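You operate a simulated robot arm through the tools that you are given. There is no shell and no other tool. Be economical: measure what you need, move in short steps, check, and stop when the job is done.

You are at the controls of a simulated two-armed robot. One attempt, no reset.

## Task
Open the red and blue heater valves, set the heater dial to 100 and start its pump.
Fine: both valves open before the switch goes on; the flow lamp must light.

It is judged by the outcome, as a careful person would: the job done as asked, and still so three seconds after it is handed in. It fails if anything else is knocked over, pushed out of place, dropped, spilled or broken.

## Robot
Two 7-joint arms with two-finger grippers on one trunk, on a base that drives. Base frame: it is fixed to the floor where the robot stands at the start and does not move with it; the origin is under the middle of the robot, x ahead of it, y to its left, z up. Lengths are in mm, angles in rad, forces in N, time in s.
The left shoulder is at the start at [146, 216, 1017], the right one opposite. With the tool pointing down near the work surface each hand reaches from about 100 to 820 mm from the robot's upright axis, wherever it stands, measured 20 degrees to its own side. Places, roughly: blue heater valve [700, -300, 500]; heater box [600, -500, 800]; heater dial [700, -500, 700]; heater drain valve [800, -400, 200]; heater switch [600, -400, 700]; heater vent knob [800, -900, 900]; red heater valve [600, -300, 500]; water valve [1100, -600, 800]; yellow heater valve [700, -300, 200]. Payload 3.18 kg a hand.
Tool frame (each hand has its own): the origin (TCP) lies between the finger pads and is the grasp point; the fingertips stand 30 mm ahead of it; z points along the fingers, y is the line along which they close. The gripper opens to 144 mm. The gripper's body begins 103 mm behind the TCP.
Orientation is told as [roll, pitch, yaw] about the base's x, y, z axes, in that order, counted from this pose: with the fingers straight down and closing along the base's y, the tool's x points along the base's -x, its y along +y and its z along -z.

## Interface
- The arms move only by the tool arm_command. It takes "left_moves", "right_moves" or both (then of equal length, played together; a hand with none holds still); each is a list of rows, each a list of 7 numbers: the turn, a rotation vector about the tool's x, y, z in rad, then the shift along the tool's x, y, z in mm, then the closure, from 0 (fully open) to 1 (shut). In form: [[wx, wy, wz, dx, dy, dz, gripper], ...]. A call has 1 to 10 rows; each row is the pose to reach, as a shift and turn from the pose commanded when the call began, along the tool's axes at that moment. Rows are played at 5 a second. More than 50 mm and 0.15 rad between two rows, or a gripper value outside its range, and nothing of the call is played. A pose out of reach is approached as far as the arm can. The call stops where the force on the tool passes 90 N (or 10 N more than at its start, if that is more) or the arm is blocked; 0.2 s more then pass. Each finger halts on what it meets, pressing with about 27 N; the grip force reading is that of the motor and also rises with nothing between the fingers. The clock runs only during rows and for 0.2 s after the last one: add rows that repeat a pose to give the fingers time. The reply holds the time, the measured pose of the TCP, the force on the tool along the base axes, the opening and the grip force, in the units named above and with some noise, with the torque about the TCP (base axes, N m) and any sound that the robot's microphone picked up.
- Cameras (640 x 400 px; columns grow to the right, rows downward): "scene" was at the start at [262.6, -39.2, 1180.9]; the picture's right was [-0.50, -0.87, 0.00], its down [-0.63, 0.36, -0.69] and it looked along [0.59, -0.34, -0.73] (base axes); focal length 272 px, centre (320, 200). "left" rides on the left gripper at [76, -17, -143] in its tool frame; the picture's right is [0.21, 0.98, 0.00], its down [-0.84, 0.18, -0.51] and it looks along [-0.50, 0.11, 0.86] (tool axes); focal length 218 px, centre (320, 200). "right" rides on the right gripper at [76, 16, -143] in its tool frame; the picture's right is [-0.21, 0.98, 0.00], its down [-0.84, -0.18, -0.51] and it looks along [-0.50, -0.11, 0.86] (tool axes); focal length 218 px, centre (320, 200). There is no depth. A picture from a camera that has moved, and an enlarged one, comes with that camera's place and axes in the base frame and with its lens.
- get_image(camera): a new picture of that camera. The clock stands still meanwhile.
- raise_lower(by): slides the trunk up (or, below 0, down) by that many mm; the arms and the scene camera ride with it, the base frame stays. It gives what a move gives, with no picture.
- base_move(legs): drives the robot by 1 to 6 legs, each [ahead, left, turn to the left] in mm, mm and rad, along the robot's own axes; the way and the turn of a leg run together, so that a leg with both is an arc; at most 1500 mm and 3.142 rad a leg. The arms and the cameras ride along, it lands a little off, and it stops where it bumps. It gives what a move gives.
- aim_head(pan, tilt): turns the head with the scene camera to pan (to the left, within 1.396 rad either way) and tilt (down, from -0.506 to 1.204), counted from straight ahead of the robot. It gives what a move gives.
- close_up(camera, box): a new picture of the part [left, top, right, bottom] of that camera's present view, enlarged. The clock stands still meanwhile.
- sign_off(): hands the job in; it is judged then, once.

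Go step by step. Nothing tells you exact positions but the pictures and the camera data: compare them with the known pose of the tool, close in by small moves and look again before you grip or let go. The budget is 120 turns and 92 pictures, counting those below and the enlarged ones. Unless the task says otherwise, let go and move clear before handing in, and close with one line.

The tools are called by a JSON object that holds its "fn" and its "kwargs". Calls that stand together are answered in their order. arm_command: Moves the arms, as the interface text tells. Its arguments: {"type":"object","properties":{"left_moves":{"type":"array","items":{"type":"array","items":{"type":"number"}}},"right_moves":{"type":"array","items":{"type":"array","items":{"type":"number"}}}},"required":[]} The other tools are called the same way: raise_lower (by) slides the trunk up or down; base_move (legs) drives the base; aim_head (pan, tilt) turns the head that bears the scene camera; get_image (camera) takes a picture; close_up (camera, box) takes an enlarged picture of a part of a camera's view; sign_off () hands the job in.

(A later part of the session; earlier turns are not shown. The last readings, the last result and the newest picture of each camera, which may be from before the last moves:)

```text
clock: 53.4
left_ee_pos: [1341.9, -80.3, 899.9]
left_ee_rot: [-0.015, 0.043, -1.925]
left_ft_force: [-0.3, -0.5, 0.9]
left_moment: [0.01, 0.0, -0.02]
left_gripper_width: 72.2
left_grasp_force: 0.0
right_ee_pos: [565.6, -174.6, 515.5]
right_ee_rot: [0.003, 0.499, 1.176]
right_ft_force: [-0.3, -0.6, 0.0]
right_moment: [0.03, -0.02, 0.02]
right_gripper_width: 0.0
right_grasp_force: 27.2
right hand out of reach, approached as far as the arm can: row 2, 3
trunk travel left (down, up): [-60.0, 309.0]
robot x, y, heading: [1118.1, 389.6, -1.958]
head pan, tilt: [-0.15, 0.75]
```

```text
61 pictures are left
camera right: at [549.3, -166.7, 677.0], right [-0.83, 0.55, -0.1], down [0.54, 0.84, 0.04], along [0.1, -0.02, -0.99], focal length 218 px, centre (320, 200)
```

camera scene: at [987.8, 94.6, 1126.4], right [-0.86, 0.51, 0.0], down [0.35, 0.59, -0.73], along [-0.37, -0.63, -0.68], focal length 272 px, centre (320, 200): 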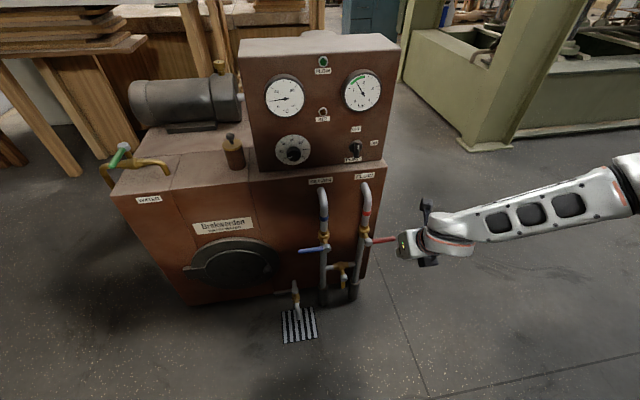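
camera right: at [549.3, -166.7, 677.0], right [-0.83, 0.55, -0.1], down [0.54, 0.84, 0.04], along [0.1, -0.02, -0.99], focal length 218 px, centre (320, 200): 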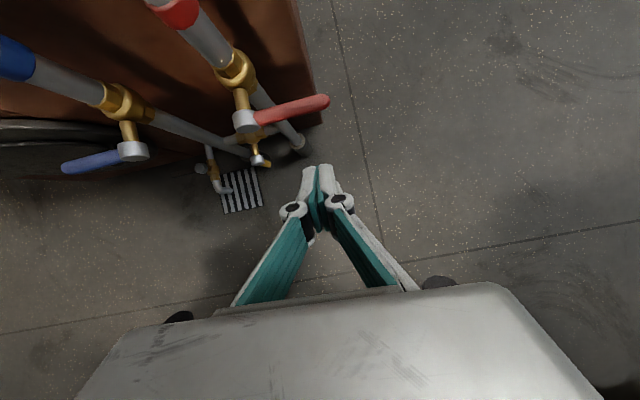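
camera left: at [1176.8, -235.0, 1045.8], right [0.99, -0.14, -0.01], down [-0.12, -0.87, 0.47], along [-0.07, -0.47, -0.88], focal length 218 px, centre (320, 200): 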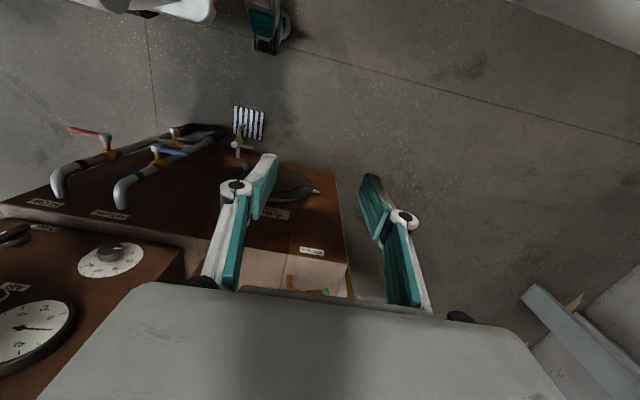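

Aligned laterally (u≈590). I move ahead over the lever and look.

{"fn": "arm_command", "kwargs": {"right_moves": [[0, 0, 0, 22, 0, 12, 1], [0, 0, 0, 44, 0, 24, 1], [0, 0, 0, 65, 0, 35, 1]]}}

{"fn": "get_image", "kwargs": {"camera": "right"}}

{"fn": "close_up", "kwargs": {"camera": "scene", "box": [290, 160, 450, 310]}}

```text
clock: 54.2
left_ee_pos: [1343.1, -78.2, 900.1]
left_ee_rot: [-0.014, 0.039, -1.927]
left_ft_force: [-0.9, -0.1, 0.4]
left_moment: [0.02, -0.04, 0.0]
left_gripper_width: 72.2
left_grasp_force: 0.0
right_ee_pos: [536.1, -243.4, 517.0]
right_ee_rot: [0.004, 0.5, 1.176]
right_ft_force: [0.3, 0.7, 0.3]
right_moment: [0.0, 0.01, -0.01]
right_gripper_width: 0.0
right_grasp_force: 27.5
trunk travel left (down, up): [-60.0, 309.0]
robot x, y, heading: [1119.3, 389.8, -1.957]
head pan, tilt: [-0.15, 0.75]
```

```text
60 pictures are left
camera right: at [521.2, -235.1, 678.3], right [-0.83, 0.55, -0.1], down [0.55, 0.84, 0.04], along [0.1, -0.02, -0.99], focal length 218 px, centre (320, 200)
```

right: 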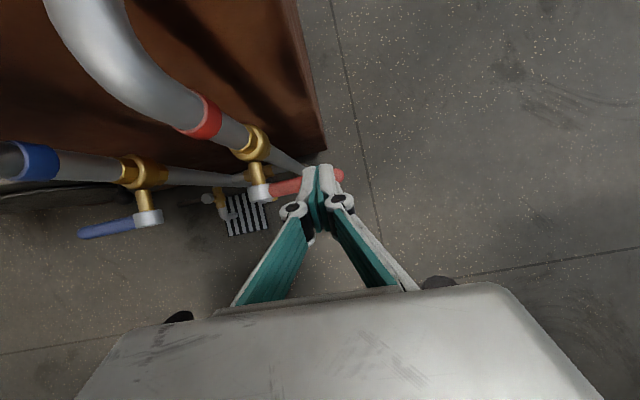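

```text
2.67 times, centred on (370, 235) of scene
camera zoom: at [988.2, 95.0, 1126.7], right [-0.86, 0.51, 0.0], down [0.35, 0.59, -0.73], along [-0.37, -0.63, -0.68], focal length 726 px, centre (187, 107)
```

zoom: 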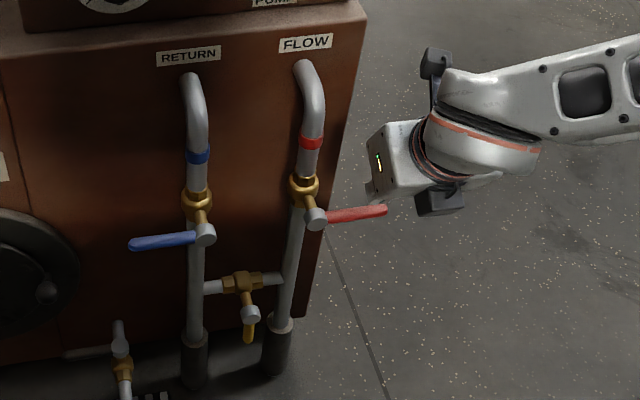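

The fingertip is above the red lever's end. I test a gentle downward push, watching the force.

{"fn": "arm_command", "kwargs": {"right_moves": [[0, 0, 0, -5, 0, 9, 1], [0, 0, 0, -10, 0, 18, 1], [0, 0, 0, -13, 0, 23, 1], [0, 0, 0, -15, 0, 28, 1]]}}

```text
clock: 55.2
left_ee_pos: [1344.3, -77.7, 903.3]
left_ee_rot: [-0.015, 0.036, -1.926]
left_ft_force: [0.8, -0.1, -0.7]
left_moment: [-0.03, 0.01, -0.02]
left_gripper_width: 72.0
left_grasp_force: 0.1
right_ee_pos: [538.1, -242.6, 489.0]
right_ee_rot: [0.001, 0.508, 1.176]
right_ft_force: [6.7, 21.6, 26.4]
right_moment: [0.22, -0.1, -0.07]
right_gripper_width: 5.9
right_grasp_force: 31.1
trunk travel left (down, up): [-60.0, 309.0]
robot x, y, heading: [1116.8, 389.6, -1.956]
head pan, tilt: [-0.15, 0.75]
```

{"fn": "close_up", "kwargs": {"camera": "right", "box": [200, 100, 440, 250]}}

{"fn": "close_up", "kwargs": {"camera": "scene", "box": [330, 190, 430, 260]}}

```text
2.67 times, centred on (320, 175) of right
camera zoom: at [522.6, -233.5, 651.7], right [-0.83, 0.55, -0.1], down [0.55, 0.84, 0.03], along [0.1, -0.03, -0.99], focal length 582 px, centre (320, 267)
```

zoom: 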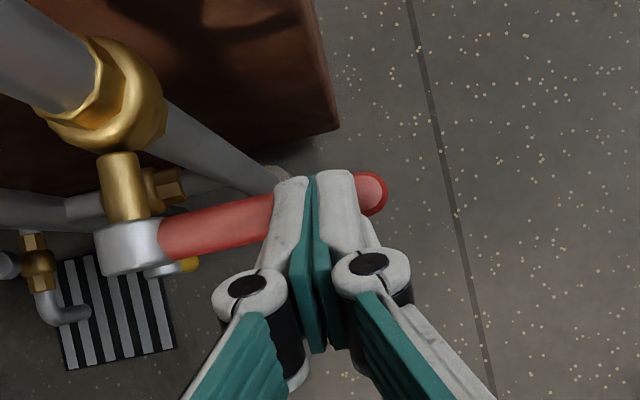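

```text
5.71 times, centred on (380, 225) of scene
camera zoom: at [990.2, 98.7, 1128.8], right [-0.86, 0.51, 0.0], down [0.35, 0.58, -0.73], along [-0.37, -0.63, -0.68], focal length 1555 px, centre (-23, 57)
```

zoom: 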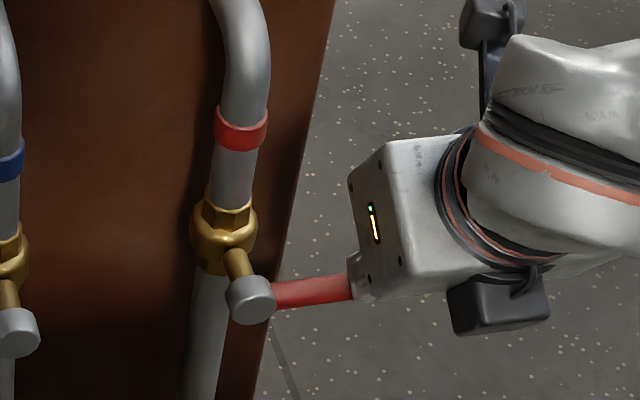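

Down is blocked (it held against about 35 N), so the lever must open upward, counter-clockwise. I back off and bring the fingertip in below the lever.

{"fn": "arm_command", "kwargs": {"right_moves": [[0, 0, 0, 12, 0, -22, 1], [0, 0, 0, -16, 0, -38, 1], [0, 0, 0, -45, 0, -54, 1], [0, 0.07, 0, -58, 0, -31, 1], [0, 0.142, 0, -70, 0, -8, 1], [0, 0.142, 0, -83, 0, 15, 1]]}}

{"fn": "get_image", "kwargs": {"camera": "right"}}

```text
clock: 56.6
left_ee_pos: [1342.3, -80.5, 899.2]
left_ee_rot: [-0.015, 0.042, -1.925]
left_ft_force: [0.4, 0.7, -0.5]
left_moment: [0.01, 0.0, -0.02]
left_gripper_width: 72.0
left_grasp_force: 0.1
right_ee_pos: [544.7, -209.1, 439.0]
right_ee_rot: [0.0, 0.611, 1.176]
right_ft_force: [-0.8, 0.1, -0.1]
right_moment: [-0.04, -0.01, 0.01]
right_gripper_width: 0.1
right_grasp_force: 30.8
right hand out of reach, approached as far as the arm can: row 5, 6
trunk travel left (down, up): [-60.0, 309.0]
robot x, y, heading: [1117.9, 390.4, -1.959]
head pan, tilt: [-0.15, 0.75]
```

```text
56 pictures are left
camera right: at [536.4, -183.8, 598.8], right [-0.84, 0.53, -0.12], down [0.54, 0.84, -0.07], along [0.06, -0.12, -0.99], focal length 218 px, centre (320, 200)
```

right: 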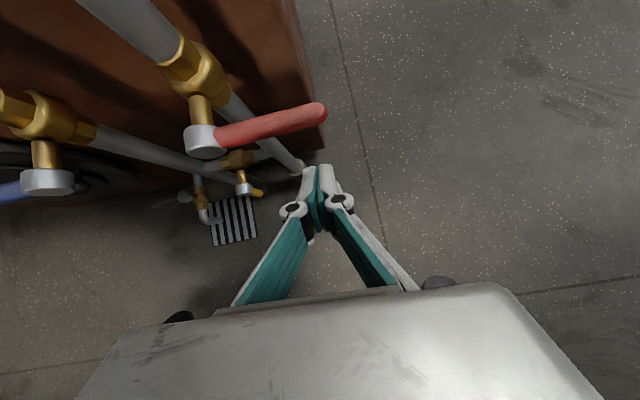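

{"fn": "arm_command", "kwargs": {"right_moves": [[0, 0, 0, 11, -5, 10, 1], [0, 0, 0, 21, -5, 20, 1]]}}

{"fn": "close_up", "kwargs": {"camera": "right", "box": [200, 100, 440, 250]}}

```text
clock: 57.2
left_ee_pos: [1341.2, -80.9, 899.4]
left_ee_rot: [-0.015, 0.039, -1.925]
left_ft_force: [-0.3, -0.1, 0.5]
left_moment: [-0.02, 0.02, 0.01]
left_gripper_width: 72.2
left_grasp_force: 0.1
right_ee_pos: [542.1, -237.9, 435.9]
right_ee_rot: [0.005, 0.642, 1.178]
right_ft_force: [0.6, -0.2, 1.0]
right_moment: [0.01, -0.01, 0.03]
right_gripper_width: 0.0
right_grasp_force: 30.3
trunk travel left (down, up): [-60.0, 309.0]
robot x, y, heading: [1116.3, 389.3, -1.953]
head pan, tilt: [-0.15, 0.75]
```

```text
2.67 times, centred on (320, 175) of right
camera zoom: at [533.9, -208.6, 595.9], right [-0.84, 0.53, -0.12], down [0.54, 0.83, -0.1], along [0.05, -0.15, -0.99], focal length 582 px, centre (320, 267)
```

zoom: 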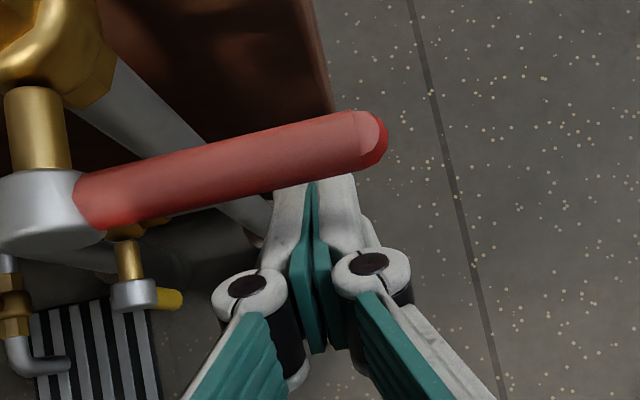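

The fingertip sits just under the lever. I lift.

{"fn": "arm_command", "kwargs": {"right_moves": [[0, 0, 0, 9, 0, -4, 1], [0, 0, 0, 16, 0, -13, 1], [0, 0, 0, 22, 0, -21, 1], [0, 0, 0, 28, 0, -29, 1], [0, 0, 0, 34, 0, -37, 1]]}}

{"fn": "close_up", "kwargs": {"camera": "right", "box": [200, 100, 440, 250]}}

{"fn": "close_up", "kwargs": {"camera": "scene", "box": [330, 190, 430, 260]}}

```text
clock: 58.4
left_ee_pos: [1343.3, -79.0, 900.5]
left_ee_rot: [-0.014, 0.04, -1.925]
left_ft_force: [-0.4, -0.1, 0.3]
left_moment: [-0.01, 0.05, -0.02]
left_gripper_width: 72.0
left_grasp_force: 0.1
right_ee_pos: [538.6, -242.9, 488.4]
right_ee_rot: [0.004, 0.645, 1.176]
right_ft_force: [2.2, 5.3, -2.3]
right_moment: [0.0, 0.05, 0.07]
right_gripper_width: 0.0
right_grasp_force: 31.1
trunk travel left (down, up): [-60.0, 309.0]
robot x, y, heading: [1123.9, 389.3, -1.953]
head pan, tilt: [-0.15, 0.75]
```

```text
2.67 times, centred on (320, 175) of right
camera zoom: at [531.6, -214.0, 648.0], right [-0.84, 0.53, -0.12], down [0.54, 0.83, -0.1], along [0.05, -0.15, -0.99], focal length 582 px, centre (320, 267)
```

zoom: 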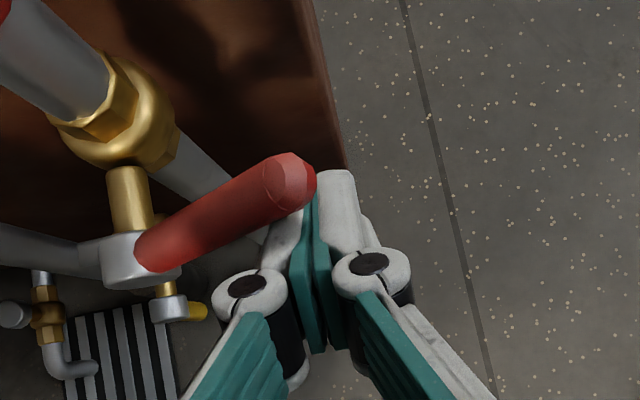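

```text
5.71 times, centred on (380, 225) of scene
camera zoom: at [988.2, 95.4, 1127.1], right [-0.86, 0.51, 0.0], down [0.35, 0.59, -0.73], along [-0.37, -0.63, -0.68], focal length 1555 px, centre (-23, 57)
```

zoom: 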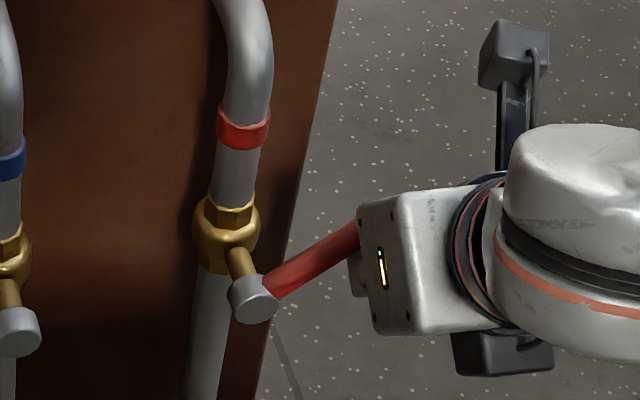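

The lever moves freely, at about 40° now. I continue the arc, pushing up and to the left.

{"fn": "arm_command", "kwargs": {"right_moves": [[0, 0, 0, 6, -7, -8, 1], [0, 0, 0, 11, -14, -15, 1], [0, 0, 0, 15, -23, -18, 1], [0, 0, 0, 18, -32, -20, 1], [0, 0, 0, 20, -42, -20, 1]]}}

{"fn": "close_up", "kwargs": {"camera": "right", "box": [200, 100, 440, 250]}}

{"fn": "close_up", "kwargs": {"camera": "scene", "box": [330, 190, 430, 260]}}

```text
clock: 59.6
left_ee_pos: [1342.4, -79.3, 900.6]
left_ee_rot: [-0.012, 0.04, -1.925]
left_ft_force: [0.0, 1.1, 0.2]
left_moment: [0.0, 0.0, -0.01]
left_gripper_width: 72.0
left_grasp_force: 0.0
right_ee_pos: [576.2, -263.7, 516.6]
right_ee_rot: [0.003, 0.644, 1.177]
right_ft_force: [-1.1, 4.4, 2.0]
right_moment: [0.01, 0.0, 0.08]
right_gripper_width: 0.0
right_grasp_force: 30.6
trunk travel left (down, up): [-60.0, 309.0]
robot x, y, heading: [1118.2, 391.3, -1.957]
head pan, tilt: [-0.15, 0.75]
```

```text
2.67 times, centred on (320, 175) of right
camera zoom: at [569.7, -233.3, 675.8], right [-0.84, 0.53, -0.12], down [0.54, 0.83, -0.1], along [0.05, -0.15, -0.99], focal length 582 px, centre (320, 267)
```

zoom: 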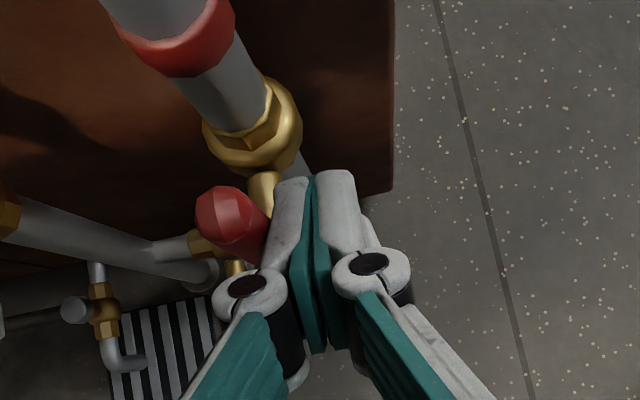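

```text
5.71 times, centred on (380, 225) of scene
camera zoom: at [988.4, 95.5, 1127.0], right [-0.86, 0.51, 0.0], down [0.35, 0.59, -0.73], along [-0.37, -0.63, -0.68], focal length 1555 px, centre (-23, 57)
```

zoom: 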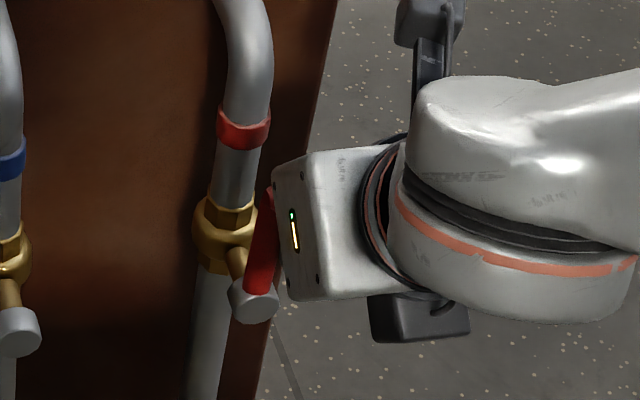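

Nearly vertical. I push a little further to the stop.

{"fn": "arm_command", "kwargs": {"right_moves": [[0, 0, 0, 0, -4, 0, 1], [0, 0, 0, 0, -8, 0, 1], [0, 0, 0, 0, -11, 0, 1], [0, 0, 0, 0, -14, 0, 1]]}}

{"fn": "close_up", "kwargs": {"camera": "scene", "box": [330, 190, 430, 260]}}

```text
clock: 60.6
left_ee_pos: [1340.2, -78.2, 902.0]
left_ee_rot: [-0.01, 0.038, -1.927]
left_ft_force: [-1.2, -0.4, -0.3]
left_moment: [-0.02, -0.02, -0.01]
left_gripper_width: 72.1
left_grasp_force: 0.0
right_ee_pos: [579.3, -262.6, 515.8]
right_ee_rot: [0.012, 0.643, 1.162]
right_ft_force: [-34.0, 30.0, 12.0]
right_moment: [-0.19, -0.25, 0.0]
right_gripper_width: 0.2
right_grasp_force: 30.1
trunk travel left (down, up): [-60.0, 309.0]
robot x, y, heading: [1119.0, 389.0, -1.958]
head pan, tilt: [-0.15, 0.75]
```

```text
5.71 times, centred on (380, 225) of scene
camera zoom: at [986.5, 97.9, 1127.5], right [-0.86, 0.51, 0.0], down [0.35, 0.58, -0.73], along [-0.37, -0.63, -0.68], focal length 1555 px, centre (-23, 57)
```

zoom: 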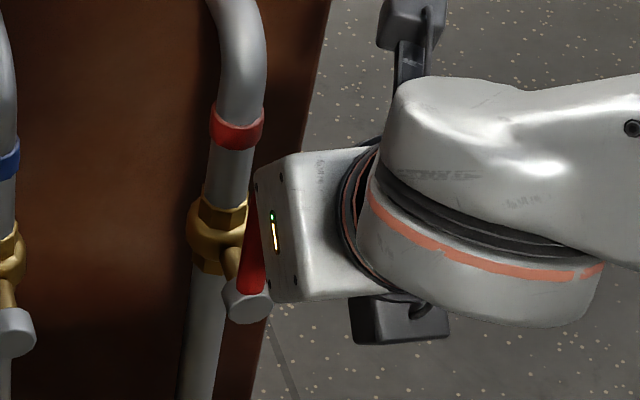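

The stop is reached (force rose), so red is open. I back off and carry the hand across to above the blue lever's left end.

{"fn": "arm_command", "kwargs": {"right_moves": [[0, 0, 0, 0, 16, 0, 1], [0, 0, 0, -28, 16, -24, 1], [0, 0, 0, -55, 16, -52, 1], [0, 0, 0, -55, -28, -52, 1], [0, 0, 0, -55, -72, -52, 1], [0, 0, 0, -55, -116, -52, 1], [0, 0, 0, -55, -160, -52, 1], [0, 0, 0, -55, -205, -52, 1]]}}

{"fn": "get_image", "kwargs": {"camera": "scene"}}

{"fn": "get_image", "kwargs": {"camera": "right"}}

```text
clock: 62.4
left_ee_pos: [1342.4, -80.5, 900.3]
left_ee_rot: [-0.014, 0.039, -1.925]
left_ft_force: [-0.3, -0.1, -0.4]
left_moment: [0.0, 0.01, 0.03]
left_gripper_width: 72.2
left_grasp_force: 0.1
right_ee_pos: [668.9, -236.1, 565.4]
right_ee_rot: [-0.004, 0.634, 1.176]
right_ft_force: [-0.7, -0.8, -0.4]
right_moment: [-0.01, -0.01, 0.0]
right_gripper_width: 0.2
right_grasp_force: 30.6
right hand out of reach, approached as far as the arm can: row 3, 4, 5, 6, 7, 8
trunk travel left (down, up): [-60.0, 309.0]
robot x, y, heading: [1117.7, 391.9, -1.954]
head pan, tilt: [-0.15, 0.75]
```

```text
49 pictures are left
camera scene: at [988.2, 95.1, 1126.7], right [-0.86, 0.51, 0.0], down [0.35, 0.59, -0.73], along [-0.37, -0.63, -0.68], focal length 272 px, centre (320, 200)
```

scene: 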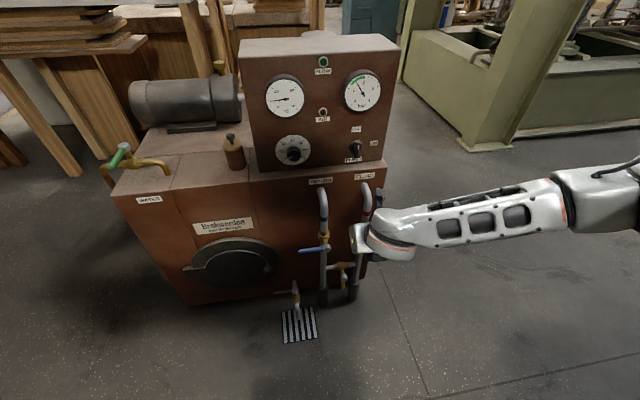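

```text
48 pictures are left
camera right: at [661.2, -208.7, 725.7], right [-0.84, 0.53, -0.13], down [0.54, 0.84, -0.09], along [0.06, -0.14, -0.99], focal length 218 px, centre (320, 200)
```

right: 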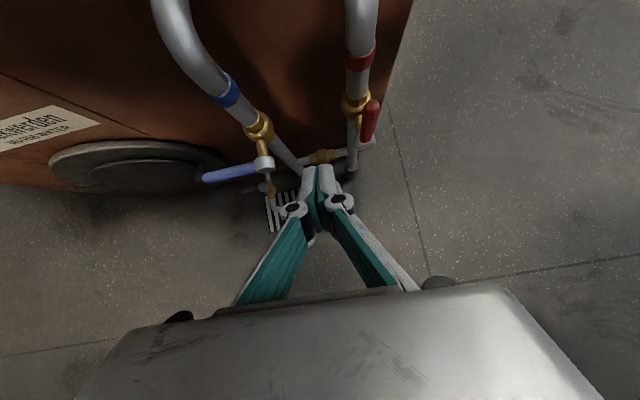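

Red stands vertical. The arm can't reach further left, so I shift the base left 135 mm with the hand held clear in front of the pipes.

{"fn": "base_move", "kwargs": {"legs": [[0, 135, 0]]}}

{"fn": "get_image", "kwargs": {"camera": "right"}}

```text
clock: 64.2
left_ee_pos: [1467.3, -130.1, 900.4]
left_ee_rot: [-0.014, 0.04, -1.924]
left_ft_force: [-0.2, 0.0, 0.7]
left_moment: [0.0, 0.01, -0.01]
left_gripper_width: 72.0
left_grasp_force: 0.1
right_ee_pos: [794.2, -287.2, 566.2]
right_ee_rot: [-0.002, 0.633, 1.177]
right_ft_force: [-0.4, 0.7, 0.2]
right_moment: [-0.03, 0.01, 0.0]
right_gripper_width: 0.0
right_grasp_force: 31.1
trunk travel left (down, up): [-60.0, 309.0]
robot x, y, heading: [1242.7, 338.6, -1.958]
head pan, tilt: [-0.15, 0.75]
```

```text
47 pictures are left
camera right: at [785.5, -259.0, 725.6], right [-0.84, 0.53, -0.13], down [0.54, 0.84, -0.09], along [0.06, -0.14, -0.99], focal length 218 px, centre (320, 200)
```

right: 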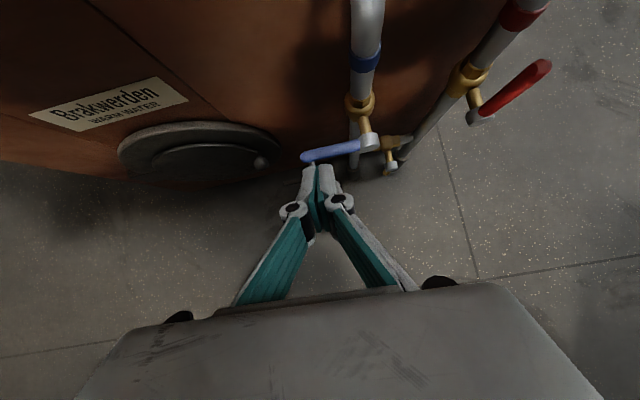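

Aligned over the blue lever's end. I come down onto it and begin pushing it down.

{"fn": "arm_command", "kwargs": {"right_moves": [[0, 0, 0, -1, 3, 40, 1], [0, 0, 0, -2, 5, 80, 1], [0, 0, 0, -12, 5, 95, 1], [0, 0, 0, -22, 6, 108, 1]]}}

{"fn": "close_up", "kwargs": {"camera": "right", "box": [200, 100, 440, 250]}}

```text
clock: 65.2
left_ee_pos: [1466.1, -129.6, 899.3]
left_ee_rot: [-0.014, 0.04, -1.926]
left_ft_force: [0.4, -0.2, 0.5]
left_moment: [-0.02, 0.01, 0.01]
left_gripper_width: 72.0
left_grasp_force: 0.1
right_ee_pos: [749.3, -303.1, 499.7]
right_ee_rot: [-0.008, 0.629, 1.178]
right_ft_force: [0.0, -1.0, 0.2]
right_moment: [0.01, 0.0, 0.01]
right_gripper_width: 0.0
right_grasp_force: 30.8
right hand out of reach, approached as far as the arm can: row 1, 2, 3, 4
trunk travel left (down, up): [-60.0, 309.0]
robot x, y, heading: [1245.0, 336.5, -1.953]
head pan, tilt: [-0.15, 0.75]
```

```text
2.67 times, centred on (320, 175) of right
camera zoom: at [740.7, -274.4, 658.7], right [-0.84, 0.53, -0.13], down [0.54, 0.84, -0.09], along [0.06, -0.14, -0.99], focal length 582 px, centre (320, 267)
```

zoom: 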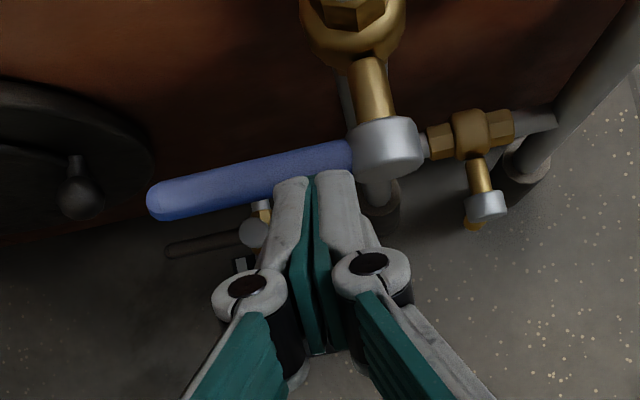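

The hand got pulled right by its reach limit. I raise it slightly and shift the base another 100 mm left.

{"fn": "arm_command", "kwargs": {"right_moves": [[0, 0, 0, 8, 0, -22, 1], [0, 0, 0, 10, 0, -45, 1]]}}

{"fn": "base_move", "kwargs": {"legs": [[0, 100, 0]]}}

```text
clock: 65.8
left_ee_pos: [1466.5, -131.1, 900.7]
left_ee_rot: [-0.014, 0.039, -1.926]
left_ft_force: [0.0, -0.6, 0.6]
left_moment: [0.01, 0.02, 0.07]
left_gripper_width: 71.6
left_grasp_force: 0.2
right_ee_pos: [757.9, -283.4, 543.7]
right_ee_rot: [-0.004, 0.635, 1.175]
right_ft_force: [-0.2, -0.5, 0.1]
right_moment: [0.0, 0.04, -0.02]
right_gripper_width: 0.1
right_grasp_force: 30.7
trunk travel left (down, up): [-60.0, 309.0]
robot x, y, heading: [1245.1, 337.0, -1.956]
head pan, tilt: [-0.15, 0.75]
```

```text
clock: 67.3
left_ee_pos: [1557.4, -165.6, 900.0]
left_ee_rot: [-0.014, 0.039, -1.92]
left_ft_force: [0.5, -0.2, 0.0]
left_moment: [-0.02, 0.01, 0.04]
left_gripper_width: 72.0
left_grasp_force: 0.1
right_ee_pos: [848.3, -322.2, 542.0]
right_ee_rot: [-0.001, 0.634, 1.182]
right_ft_force: [-0.7, 0.0, 0.7]
right_moment: [0.01, 0.04, -0.05]
right_gripper_width: 0.5
right_grasp_force: 30.5
trunk travel left (down, up): [-60.0, 309.0]
robot x, y, heading: [1334.5, 299.1, -1.952]
head pan, tilt: [-0.15, 0.75]
```

{"fn": "arm_command", "kwargs": {"right_moves": [[0, 0, 0, 0, 34, 0, 1], [0, 0, 0, 0, 68, 0, 1], [0, 0, 0, 1, 68, 27, 1], [0, 0, 0, 2, 68, 53, 1]]}}

{"fn": "close_up", "kwargs": {"camera": "right", "box": [200, 100, 440, 250]}}

```text
clock: 68.3
left_ee_pos: [1559.2, -165.8, 900.2]
left_ee_rot: [-0.014, 0.042, -1.922]
left_ft_force: [0.8, -1.5, 1.2]
left_moment: [0.02, -0.03, -0.02]
left_gripper_width: 71.8
left_grasp_force: 0.0
right_ee_pos: [772.7, -324.4, 498.3]
right_ee_rot: [-0.003, 0.633, 1.181]
right_ft_force: [0.3, 0.4, 0.2]
right_moment: [0.0, -0.02, -0.03]
right_gripper_width: 0.0
right_grasp_force: 31.0
trunk travel left (down, up): [-60.0, 309.0]
robot x, y, heading: [1334.4, 300.7, -1.949]
head pan, tilt: [-0.15, 0.75]
```

```text
2.67 times, centred on (320, 175) of right
camera zoom: at [764.5, -296.9, 658.7], right [-0.84, 0.53, -0.13], down [0.54, 0.84, -0.09], along [0.06, -0.14, -0.99], focal length 582 px, centre (320, 267)
```

zoom: 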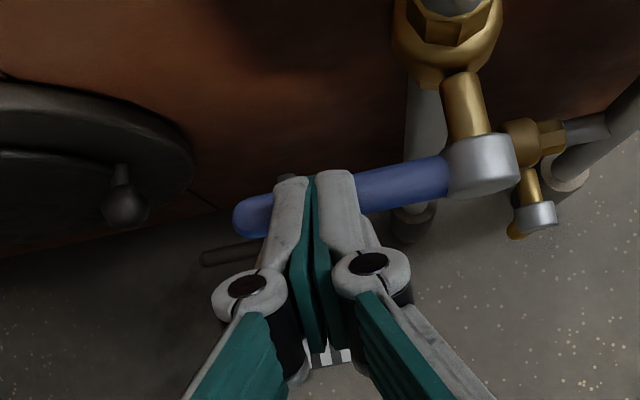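

{"fn": "arm_command", "kwargs": {"right_moves": [[0, 0, 0, -6, 1, 14, 1], [0, 0, 0, -15, 2, 27, 1], [0, 0, 0, -23, 4, 39, 1], [0, 0, 0, -31, 8, 49, 1], [0, 0, 0, -36, 14, 56, 1]]}}

{"fn": "close_up", "kwargs": {"camera": "right", "box": [200, 100, 440, 250]}}

```text
clock: 69.0
left_ee_pos: [1558.9, -160.0, 906.0]
left_ee_rot: [-0.015, 0.027, -1.928]
left_ft_force: [-0.1, -0.2, 0.8]
left_moment: [0.0, 0.01, -0.03]
left_gripper_width: 72.0
left_grasp_force: 0.1
right_ee_pos: [770.5, -327.0, 488.5]
right_ee_rot: [-0.01, 0.654, 1.177]
right_ft_force: [12.3, 46.0, 65.0]
right_moment: [0.32, 0.34, 0.43]
right_gripper_width: 6.0
right_grasp_force: 30.3
trunk travel left (down, up): [-60.0, 309.0]
robot x, y, heading: [1335.1, 301.5, -1.956]
head pan, tilt: [-0.15, 0.75]
stopped in row 3 (right hand): the force on the tool passed its limit at 103 N (the readings are from after the stop); the commanded pose is now the measured one
```

```text
2.67 times, centred on (320, 175) of right
camera zoom: at [763.4, -296.1, 647.1], right [-0.84, 0.52, -0.14], down [0.54, 0.84, -0.11], along [0.06, -0.16, -0.98], focal length 582 px, centre (320, 267)
```

zoom: 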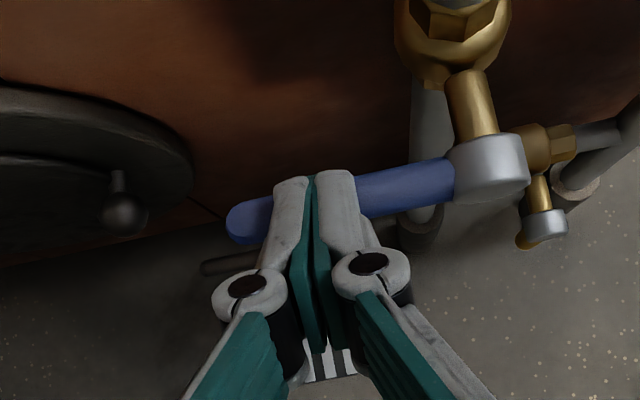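

Blue is blocked downward, so it too opens upward (mirrored). I back off and come in from below it.

{"fn": "arm_command", "kwargs": {"right_moves": [[0, 0, 0, 12, 0, -16, 1], [0, 0, 0, -12, 0, -34, 1], [0, 0, 0, -36, 0, -52, 1], [0, 0, 0, -54, -2, -29, 1], [0, 0, 0, -69, -4, -9, 1], [0, 0, 0, -80, -4, 6, 1]]}}

{"fn": "get_image", "kwargs": {"camera": "right"}}

```text
clock: 70.4
left_ee_pos: [1555.9, -166.0, 900.2]
left_ee_rot: [-0.015, 0.041, -1.924]
left_ft_force: [-0.5, -0.2, 0.0]
left_moment: [0.03, 0.0, -0.01]
left_gripper_width: 71.8
left_grasp_force: 0.0
right_ee_pos: [782.7, -301.3, 425.3]
right_ee_rot: [-0.01, 0.599, 1.177]
right_ft_force: [-0.9, -0.4, 0.1]
right_moment: [0.01, 0.0, 0.04]
right_gripper_width: 0.0
right_grasp_force: 30.5
right hand out of reach, approached as far as the arm can: row 3, 4, 5, 6
trunk travel left (down, up): [-60.0, 309.0]
robot x, y, heading: [1335.2, 303.7, -1.953]
head pan, tilt: [-0.15, 0.75]
```

```text
43 pictures are left
camera right: at [771.7, -277.4, 586.1], right [-0.84, 0.53, -0.13], down [0.54, 0.84, -0.05], along [0.08, -0.11, -0.99], focal length 218 px, centre (320, 200)
```

right: 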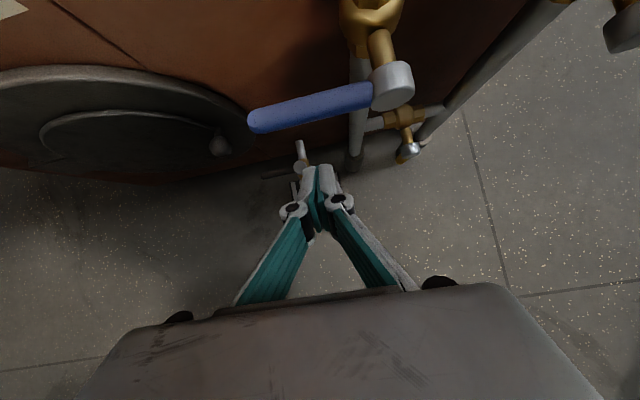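

{"fn": "arm_command", "kwargs": {"right_moves": [[0, 0, 0, 15, 0, 5, 1], [0, 0, 0, 29, 0, 10, 1]]}}

{"fn": "close_up", "kwargs": {"camera": "right", "box": [200, 100, 440, 250]}}

```text
clock: 71.0
left_ee_pos: [1557.0, -164.5, 901.2]
left_ee_rot: [-0.015, 0.041, -1.923]
left_ft_force: [0.1, 0.5, -0.1]
left_moment: [-0.02, 0.03, 0.0]
left_gripper_width: 71.8
left_grasp_force: 0.0
right_ee_pos: [771.9, -326.5, 439.0]
right_ee_rot: [-0.008, 0.636, 1.178]
right_ft_force: [0.1, 0.2, 0.6]
right_moment: [-0.01, 0.01, -0.01]
right_gripper_width: 0.1
right_grasp_force: 30.9
trunk travel left (down, up): [-60.0, 309.0]
robot x, y, heading: [1334.1, 304.0, -1.955]
head pan, tilt: [-0.15, 0.75]
```

```text
2.67 times, centred on (320, 175) of right
camera zoom: at [763.3, -298.5, 598.8], right [-0.84, 0.53, -0.13], down [0.54, 0.84, -0.09], along [0.06, -0.15, -0.99], focal length 582 px, centre (320, 267)
```

zoom: 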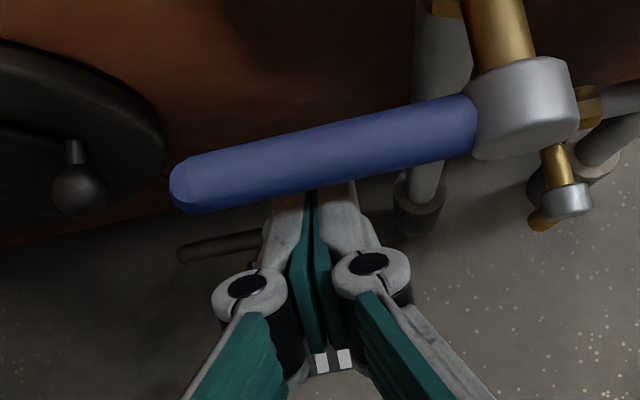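

The finger is beneath the blue lever. I lift it along the mirrored arc.

{"fn": "arm_command", "kwargs": {"right_moves": [[0, 0, 0, 10, 0, -4, 1], [0, 0, 0, 17, 0, -13, 1], [0, 0, 0, 23, 0, -21, 1], [0, 0, 0, 29, 0, -29, 1], [0, 0, 0, 35, 0, -37, 1]]}}

{"fn": "close_up", "kwargs": {"camera": "right", "box": [200, 100, 440, 250]}}

```text
clock: 72.2
left_ee_pos: [1556.7, -166.0, 900.8]
left_ee_rot: [-0.014, 0.039, -1.923]
left_ft_force: [-1.1, -0.5, 0.4]
left_moment: [-0.04, -0.01, -0.01]
left_gripper_width: 72.1
left_grasp_force: 0.1
right_ee_pos: [771.0, -336.7, 489.3]
right_ee_rot: [-0.007, 0.638, 1.178]
right_ft_force: [1.7, 1.8, -0.5]
right_moment: [0.01, 0.02, -0.05]
right_gripper_width: 0.2
right_grasp_force: 30.7
trunk travel left (down, up): [-60.0, 309.0]
robot x, y, heading: [1331.8, 300.4, -1.952]
head pan, tilt: [-0.15, 0.75]
```

```text
2.67 times, centred on (320, 175) of right
camera zoom: at [763.0, -307.3, 649.0], right [-0.84, 0.52, -0.13], down [0.54, 0.84, -0.09], along [0.06, -0.15, -0.99], focal length 582 px, centre (320, 267)
```

zoom: 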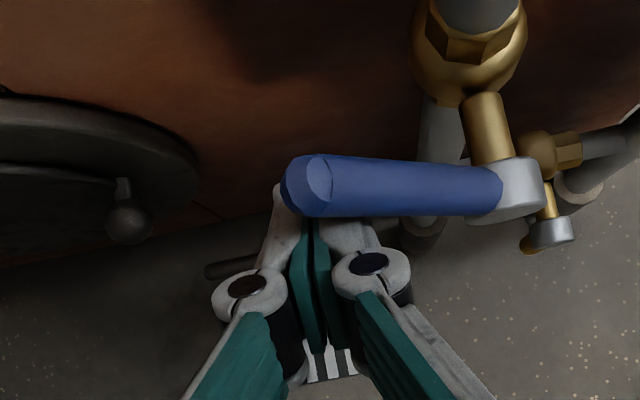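

{"fn": "arm_command", "kwargs": {"right_moves": [[0, 0, 0, 6, 8, -8, 1], [0, 0, 0, 11, 16, -15, 1], [0, 0, 0, 15, 26, -18, 1], [0, 0, 0, 18, 36, -20, 1], [0, 0, 0, 20, 43, -20, 1], [0, 0, 0, 20, 48, -20, 1]]}}

{"fn": "close_up", "kwargs": {"camera": "right", "box": [200, 60, 440, 250]}}

```text
clock: 73.6
left_ee_pos: [1560.8, -165.7, 899.3]
left_ee_rot: [-0.015, 0.042, -1.923]
left_ft_force: [0.1, 0.1, -0.1]
left_moment: [0.01, 0.02, 0.01]
left_gripper_width: 72.0
left_grasp_force: 0.1
right_ee_pos: [736.2, -323.0, 514.4]
right_ee_rot: [-0.015, 0.634, 1.19]
right_ft_force: [33.8, -12.2, -5.7]
right_moment: [0.12, 0.1, 0.32]
right_gripper_width: 0.1
right_grasp_force: 30.3
trunk travel left (down, up): [-60.0, 309.0]
robot x, y, heading: [1334.5, 302.0, -1.956]
head pan, tilt: [-0.15, 0.75]
```

```text
2.11 times, centred on (320, 155) of right
camera zoom: at [725.3, -294.7, 674.2], right [-0.85, 0.51, -0.14], down [0.52, 0.85, -0.09], along [0.07, -0.15, -0.99], focal length 460 px, centre (320, 295)
```

zoom: 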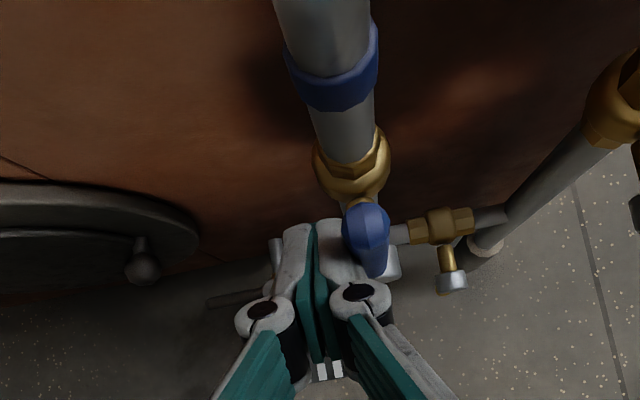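

The force rose, as at a stop. I back off and check both levers from the scene camera.

{"fn": "arm_command", "kwargs": {"right_moves": [[0, 0, 0, 0, -14, 0, 1], [0, 0, 0, -20, -14, -20, 1], [0, 0, 0, -40, -14, -40, 1], [0, 0, 0, -50, -14, -80, 1]]}}

{"fn": "get_image", "kwargs": {"camera": "scene"}}

{"fn": "get_image", "kwargs": {"camera": "right"}}

```text
clock: 74.6
left_ee_pos: [1557.3, -163.4, 903.3]
left_ee_rot: [-0.014, 0.037, -1.926]
left_ft_force: [-0.8, 0.6, 0.2]
left_moment: [-0.05, 0.0, 0.0]
left_gripper_width: 72.0
left_grasp_force: 0.1
right_ee_pos: [750.6, -238.8, 557.1]
right_ee_rot: [-0.009, 0.639, 1.177]
right_ft_force: [-0.1, 0.5, 0.7]
right_moment: [-0.02, -0.02, 0.02]
right_gripper_width: 0.2
right_grasp_force: 30.9
right hand out of reach, approached as far as the arm can: row 4
trunk travel left (down, up): [-60.0, 309.0]
robot x, y, heading: [1334.9, 305.2, -1.956]
head pan, tilt: [-0.15, 0.75]
```

```text
39 pictures are left
camera scene: at [1202.7, 11.3, 1127.8], right [-0.86, 0.51, 0.0], down [0.35, 0.59, -0.73], along [-0.37, -0.63, -0.68], focal length 272 px, centre (320, 200)
```

scene: 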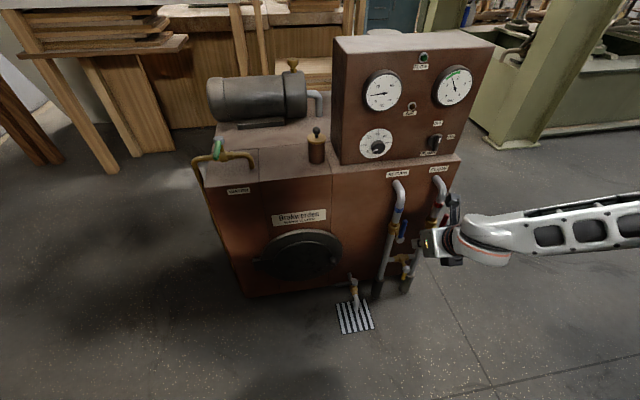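

```text
38 pictures are left
camera right: at [742.1, -210.0, 717.0], right [-0.84, 0.53, -0.13], down [0.54, 0.84, -0.09], along [0.06, -0.15, -0.99], focal length 218 px, centre (320, 200)
```

right: 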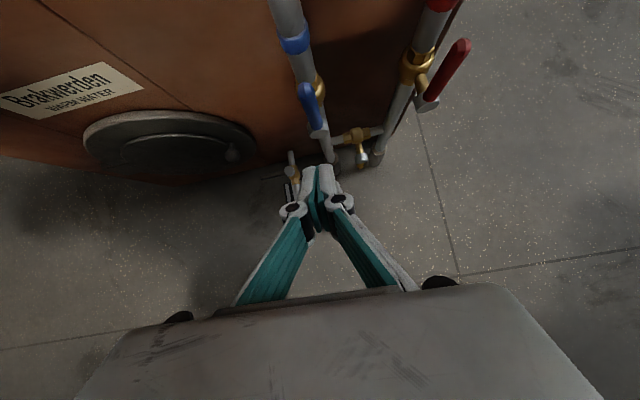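

Both levers now stand vertical along their pipes, so red and blue are open. Next I read the dial and switch.

{"fn": "close_up", "kwargs": {"camera": "scene", "box": [350, 115, 470, 190]}}

```text
5.33 times, centred on (410, 152) of scene
camera zoom: at [1202.7, 11.3, 1127.8], right [-0.86, 0.51, 0.0], down [0.35, 0.59, -0.73], along [-0.37, -0.63, -0.68], focal length 1451 px, centre (-160, 453)
```

zoom: 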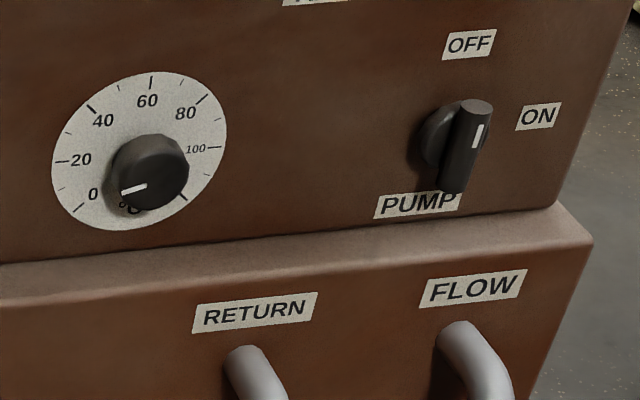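

The dial reads about 12 and needs roughly 195° clockwise to reach 100 on the right; the dial centre is ≈(731,-481,726) and the switch ≈(570,-416,716). I raise the hand, extend it towards the dial and tilt it to horizontal.

{"fn": "arm_command", "kwargs": {"right_moves": [[0, 0, 0, 25, -10, -20, 1], [0, 0.1, 0, 50, -20, -28, 1], [0, 0.24, 0, 76, -30, -36, 1], [0, 0.38, 0, 102, -41, -45, 1], [0, 0.52, 0, 128, -51, -53, 1], [0, 0.66, 0, 154, -62, -63, 1], [0, 0.8, 0, 179, -72, -73, 1], [0, 0.93, 0, 179, -72, -73, 1]]}}

{"fn": "get_image", "kwargs": {"camera": "scene"}}

```text
clock: 76.5
left_ee_pos: [1556.6, -165.0, 900.1]
left_ee_rot: [-0.015, 0.037, -1.927]
left_ft_force: [-0.7, -0.6, 0.2]
left_moment: [0.0, 0.0, 0.01]
left_gripper_width: 72.0
left_grasp_force: 0.0
right_ee_pos: [634.8, -411.3, 856.5]
right_ee_rot: [-0.165, 1.291, 1.151]
right_ft_force: [7.9, 11.1, -3.9]
right_moment: [0.05, -0.04, 0.01]
right_gripper_width: 0.2
right_grasp_force: 31.0
right hand out of reach, approached as far as the arm can: row 2, 3, 4, 5, 6, 7, 8
trunk travel left (down, up): [-60.0, 309.0]
robot x, y, heading: [1333.5, 303.4, -1.956]
head pan, tilt: [-0.15, 0.75]
stopped in row 8 (right hand): the force on the tool passed its limit at 327 N (the readings are from after the stop); the commanded pose is now the measured one
```

```text
36 pictures are left
camera scene: at [1202.9, 10.5, 1127.0], right [-0.86, 0.51, 0.0], down [0.35, 0.59, -0.73], along [-0.37, -0.63, -0.68], focal length 272 px, centre (320, 200)
```

scene: 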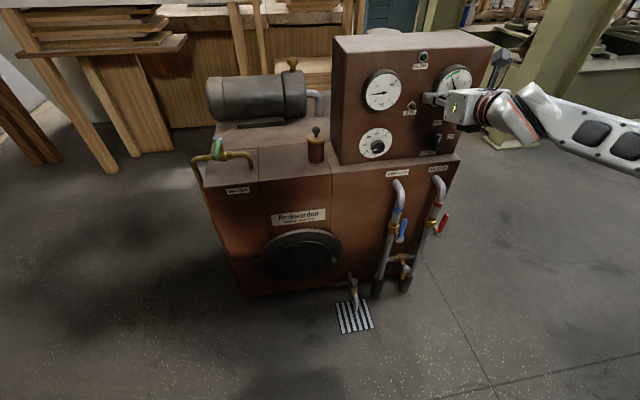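

The hand slid out of reach and bumped the panel. I back off straight away and inspect.

{"fn": "arm_command", "kwargs": {"right_moves": [[0, 0, 0, 0, 0, -20, 1], [0, 0, 0, 0, 0, -45, 1], [0, 0, 0, 0, 0, -80, 1]]}}

{"fn": "close_up", "kwargs": {"camera": "scene", "box": [330, 30, 490, 160]}}

```text
clock: 77.3
left_ee_pos: [1556.4, -165.1, 901.0]
left_ee_rot: [-0.014, 0.041, -1.925]
left_ft_force: [-0.1, -0.5, 0.5]
left_moment: [-0.01, 0.03, -0.05]
left_gripper_width: 72.2
left_grasp_force: 0.1
right_ee_pos: [651.7, -335.9, 879.6]
right_ee_rot: [-0.167, 1.291, 1.155]
right_ft_force: [0.2, -0.5, -0.7]
right_moment: [0.0, 0.0, -0.02]
right_gripper_width: 0.0
right_grasp_force: 30.6
trunk travel left (down, up): [-60.0, 309.0]
robot x, y, heading: [1331.1, 300.5, -1.957]
head pan, tilt: [-0.15, 0.75]
```

```text
3.08 times, centred on (410, 95) of scene
camera zoom: at [1202.7, 10.5, 1127.2], right [-0.86, 0.51, 0.0], down [0.35, 0.59, -0.73], along [-0.37, -0.63, -0.68], focal length 837 px, centre (43, 523)
```

zoom: 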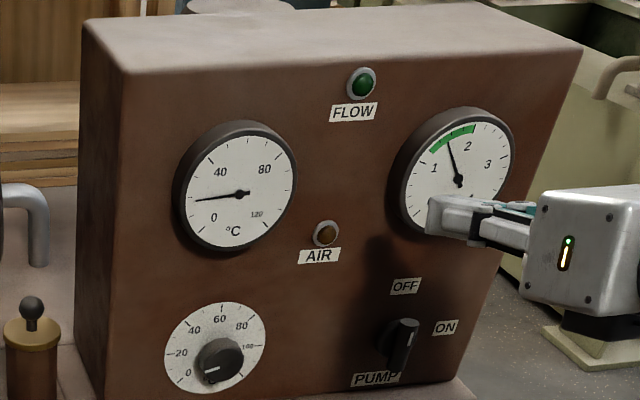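

The panel looks unharmed. Here the hand is nearly horizontal (74°), so I lower it in small steps and check reachability.

{"fn": "arm_command", "kwargs": {"right_moves": [[0, 0, 0, -20, 0, -10, 1], [0, 0, 0, -40, 0, -20, 1], [0, 0, 0, -60, 0, -30, 1]]}}

```text
clock: 78.1
left_ee_pos: [1556.0, -164.0, 900.7]
left_ee_rot: [-0.014, 0.042, -1.925]
left_ft_force: [0.2, 0.8, -0.1]
left_moment: [0.0, 0.03, 0.01]
left_gripper_width: 72.1
left_grasp_force: 0.1
right_ee_pos: [645.5, -295.9, 859.6]
right_ee_rot: [-0.167, 1.272, 1.166]
right_ft_force: [0.8, 0.1, -0.2]
right_moment: [0.04, -0.02, 0.05]
right_gripper_width: 0.0
right_grasp_force: 30.6
right hand out of reach, approached as far as the arm can: row 1, 2, 3
trunk travel left (down, up): [-60.0, 309.0]
robot x, y, heading: [1332.2, 298.5, -1.955]
head pan, tilt: [-0.15, 0.75]
```

I test whether pointing the hand more to the left (in line with the forearm) frees up the height.

{"fn": "arm_command", "kwargs": {"right_moves": [[0.14, 0, 0, 0, 0, -5, 1], [0.28, 0, 0, 0, 0, -10, 1], [0.42, 0, 0, 0, 0, -10, 1], [0.56, 0, 0, 0, 0, -10, 1], [0.7, 0, 0, 0, 0, -10, 1]]}}

{"fn": "arm_command", "kwargs": {"right_moves": [[0, 0, 0, -25, 0, 0, 1], [0, 0, 0, -50, 0, 0, 1], [0, 0, 0, -75, 0, 0, 1], [0, 0, 0, -100, 0, 0, 1]]}}

{"fn": "get_image", "kwargs": {"camera": "scene"}}

```text
clock: 79.3
left_ee_pos: [1554.3, -167.2, 897.9]
left_ee_rot: [-0.014, 0.048, -1.926]
left_ft_force: [-0.5, -0.2, -0.1]
left_moment: [0.14, 0.01, 0.03]
left_gripper_width: 72.1
left_grasp_force: 0.0
right_ee_pos: [642.6, -290.5, 857.3]
right_ee_rot: [-0.865, 1.287, 1.152]
right_ft_force: [-0.3, 0.1, -1.0]
right_moment: [-0.12, -0.06, 0.03]
right_gripper_width: 0.2
right_grasp_force: 30.6
right hand out of reach, approached as far as the arm can: row 2, 3
trunk travel left (down, up): [-60.0, 309.0]
robot x, y, heading: [1334.5, 306.2, -1.961]
head pan, tilt: [-0.15, 0.75]
```

```text
clock: 80.3
left_ee_pos: [1555.3, -165.6, 901.3]
left_ee_rot: [-0.014, 0.041, -1.925]
left_ft_force: [-0.5, 0.1, -0.5]
left_moment: [0.01, 0.01, 0.01]
left_gripper_width: 71.9
left_grasp_force: 0.1
right_ee_pos: [658.0, -264.8, 764.1]
right_ee_rot: [-0.866, 1.294, 1.15]
right_ft_force: [-0.5, 0.0, 0.0]
right_moment: [0.01, -0.01, 0.02]
right_gripper_width: 0.0
right_grasp_force: 30.7
trunk travel left (down, up): [-60.0, 309.0]
robot x, y, heading: [1335.1, 299.9, -1.95]
head pan, tilt: [-0.15, 0.75]
```

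```text
34 pictures are left
camera scene: at [1202.3, 9.5, 1126.6], right [-0.86, 0.51, 0.0], down [0.35, 0.59, -0.73], along [-0.37, -0.63, -0.68], focal length 272 px, centre (320, 200)
```

scene: 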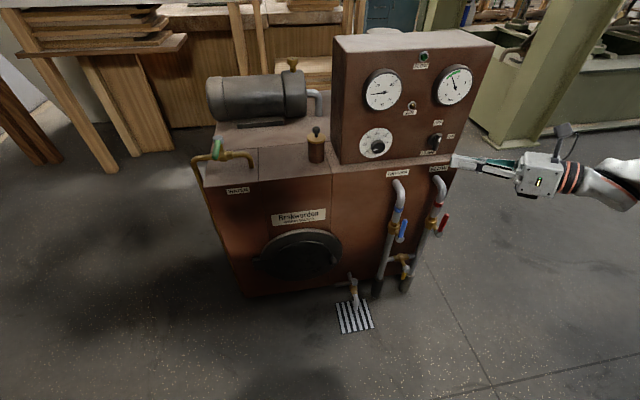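

That frees it: pointing 0.7 rad left, the hand goes down at will. So I'll turn the robot right about 0.6 rad, standing further to the heater's left; first I sidestep left, then turn, clear of everything.

{"fn": "base_move", "kwargs": {"legs": [[0, 330, 0]]}}

{"fn": "get_image", "kwargs": {"camera": "scene"}}

{"fn": "base_move", "kwargs": {"legs": [[0, 0, -0.6]]}}

{"fn": "get_image", "kwargs": {"camera": "scene"}}

```text
clock: 83.8
left_ee_pos: [1863.0, -291.2, 900.0]
left_ee_rot: [-0.015, 0.039, -1.928]
left_ft_force: [0.0, -1.3, -0.1]
left_moment: [0.0, -0.02, 0.0]
left_gripper_width: 71.8
left_grasp_force: 0.1
right_ee_pos: [963.7, -388.0, 765.1]
right_ee_rot: [-0.865, 1.294, 1.151]
right_ft_force: [0.6, 0.2, 0.0]
right_moment: [0.0, 0.0, 0.0]
right_gripper_width: 0.2
right_grasp_force: 30.8
trunk travel left (down, up): [-60.0, 309.0]
robot x, y, heading: [1643.4, 181.7, -1.963]
head pan, tilt: [-0.15, 0.75]
```

```text
33 pictures are left
camera scene: at [1508.1, -114.9, 1126.8], right [-0.86, 0.51, 0.0], down [0.35, 0.59, -0.73], along [-0.38, -0.63, -0.68], focal length 272 px, centre (320, 200)
```

scene: 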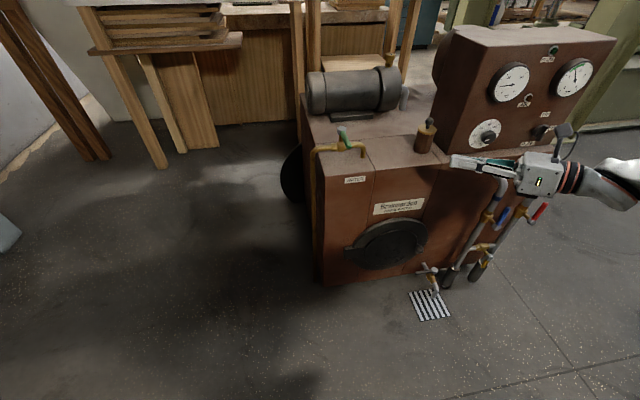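

```text
clock: 85.8
left_ee_pos: [1568.3, -334.2, 900.3]
left_ee_rot: [-0.013, 0.04, -2.511]
left_ft_force: [0.1, 0.6, 0.4]
left_moment: [-0.03, -0.02, 0.0]
left_gripper_width: 71.8
left_grasp_force: 0.1
right_ee_pos: [764.0, 77.9, 765.1]
right_ee_rot: [-0.865, 1.293, 0.566]
right_ft_force: [0.6, -0.3, 0.4]
right_moment: [-0.03, 0.03, 0.02]
right_gripper_width: 0.0
right_grasp_force: 30.7
trunk travel left (down, up): [-60.0, 309.0]
robot x, y, heading: [1641.1, 176.2, -2.536]
head pan, tilt: [-0.15, 0.75]
```

```text
32 pictures are left
camera scene: at [1368.5, 7.0, 1126.8], right [-0.44, 0.9, 0.0], down [0.61, 0.3, -0.73], along [-0.66, -0.32, -0.68], focal length 272 px, centre (320, 200)
```

scene: 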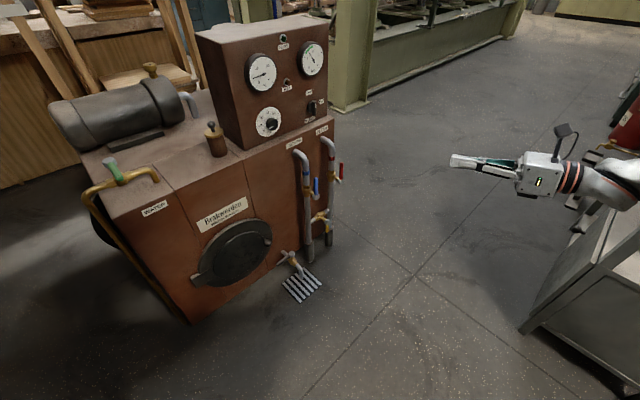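

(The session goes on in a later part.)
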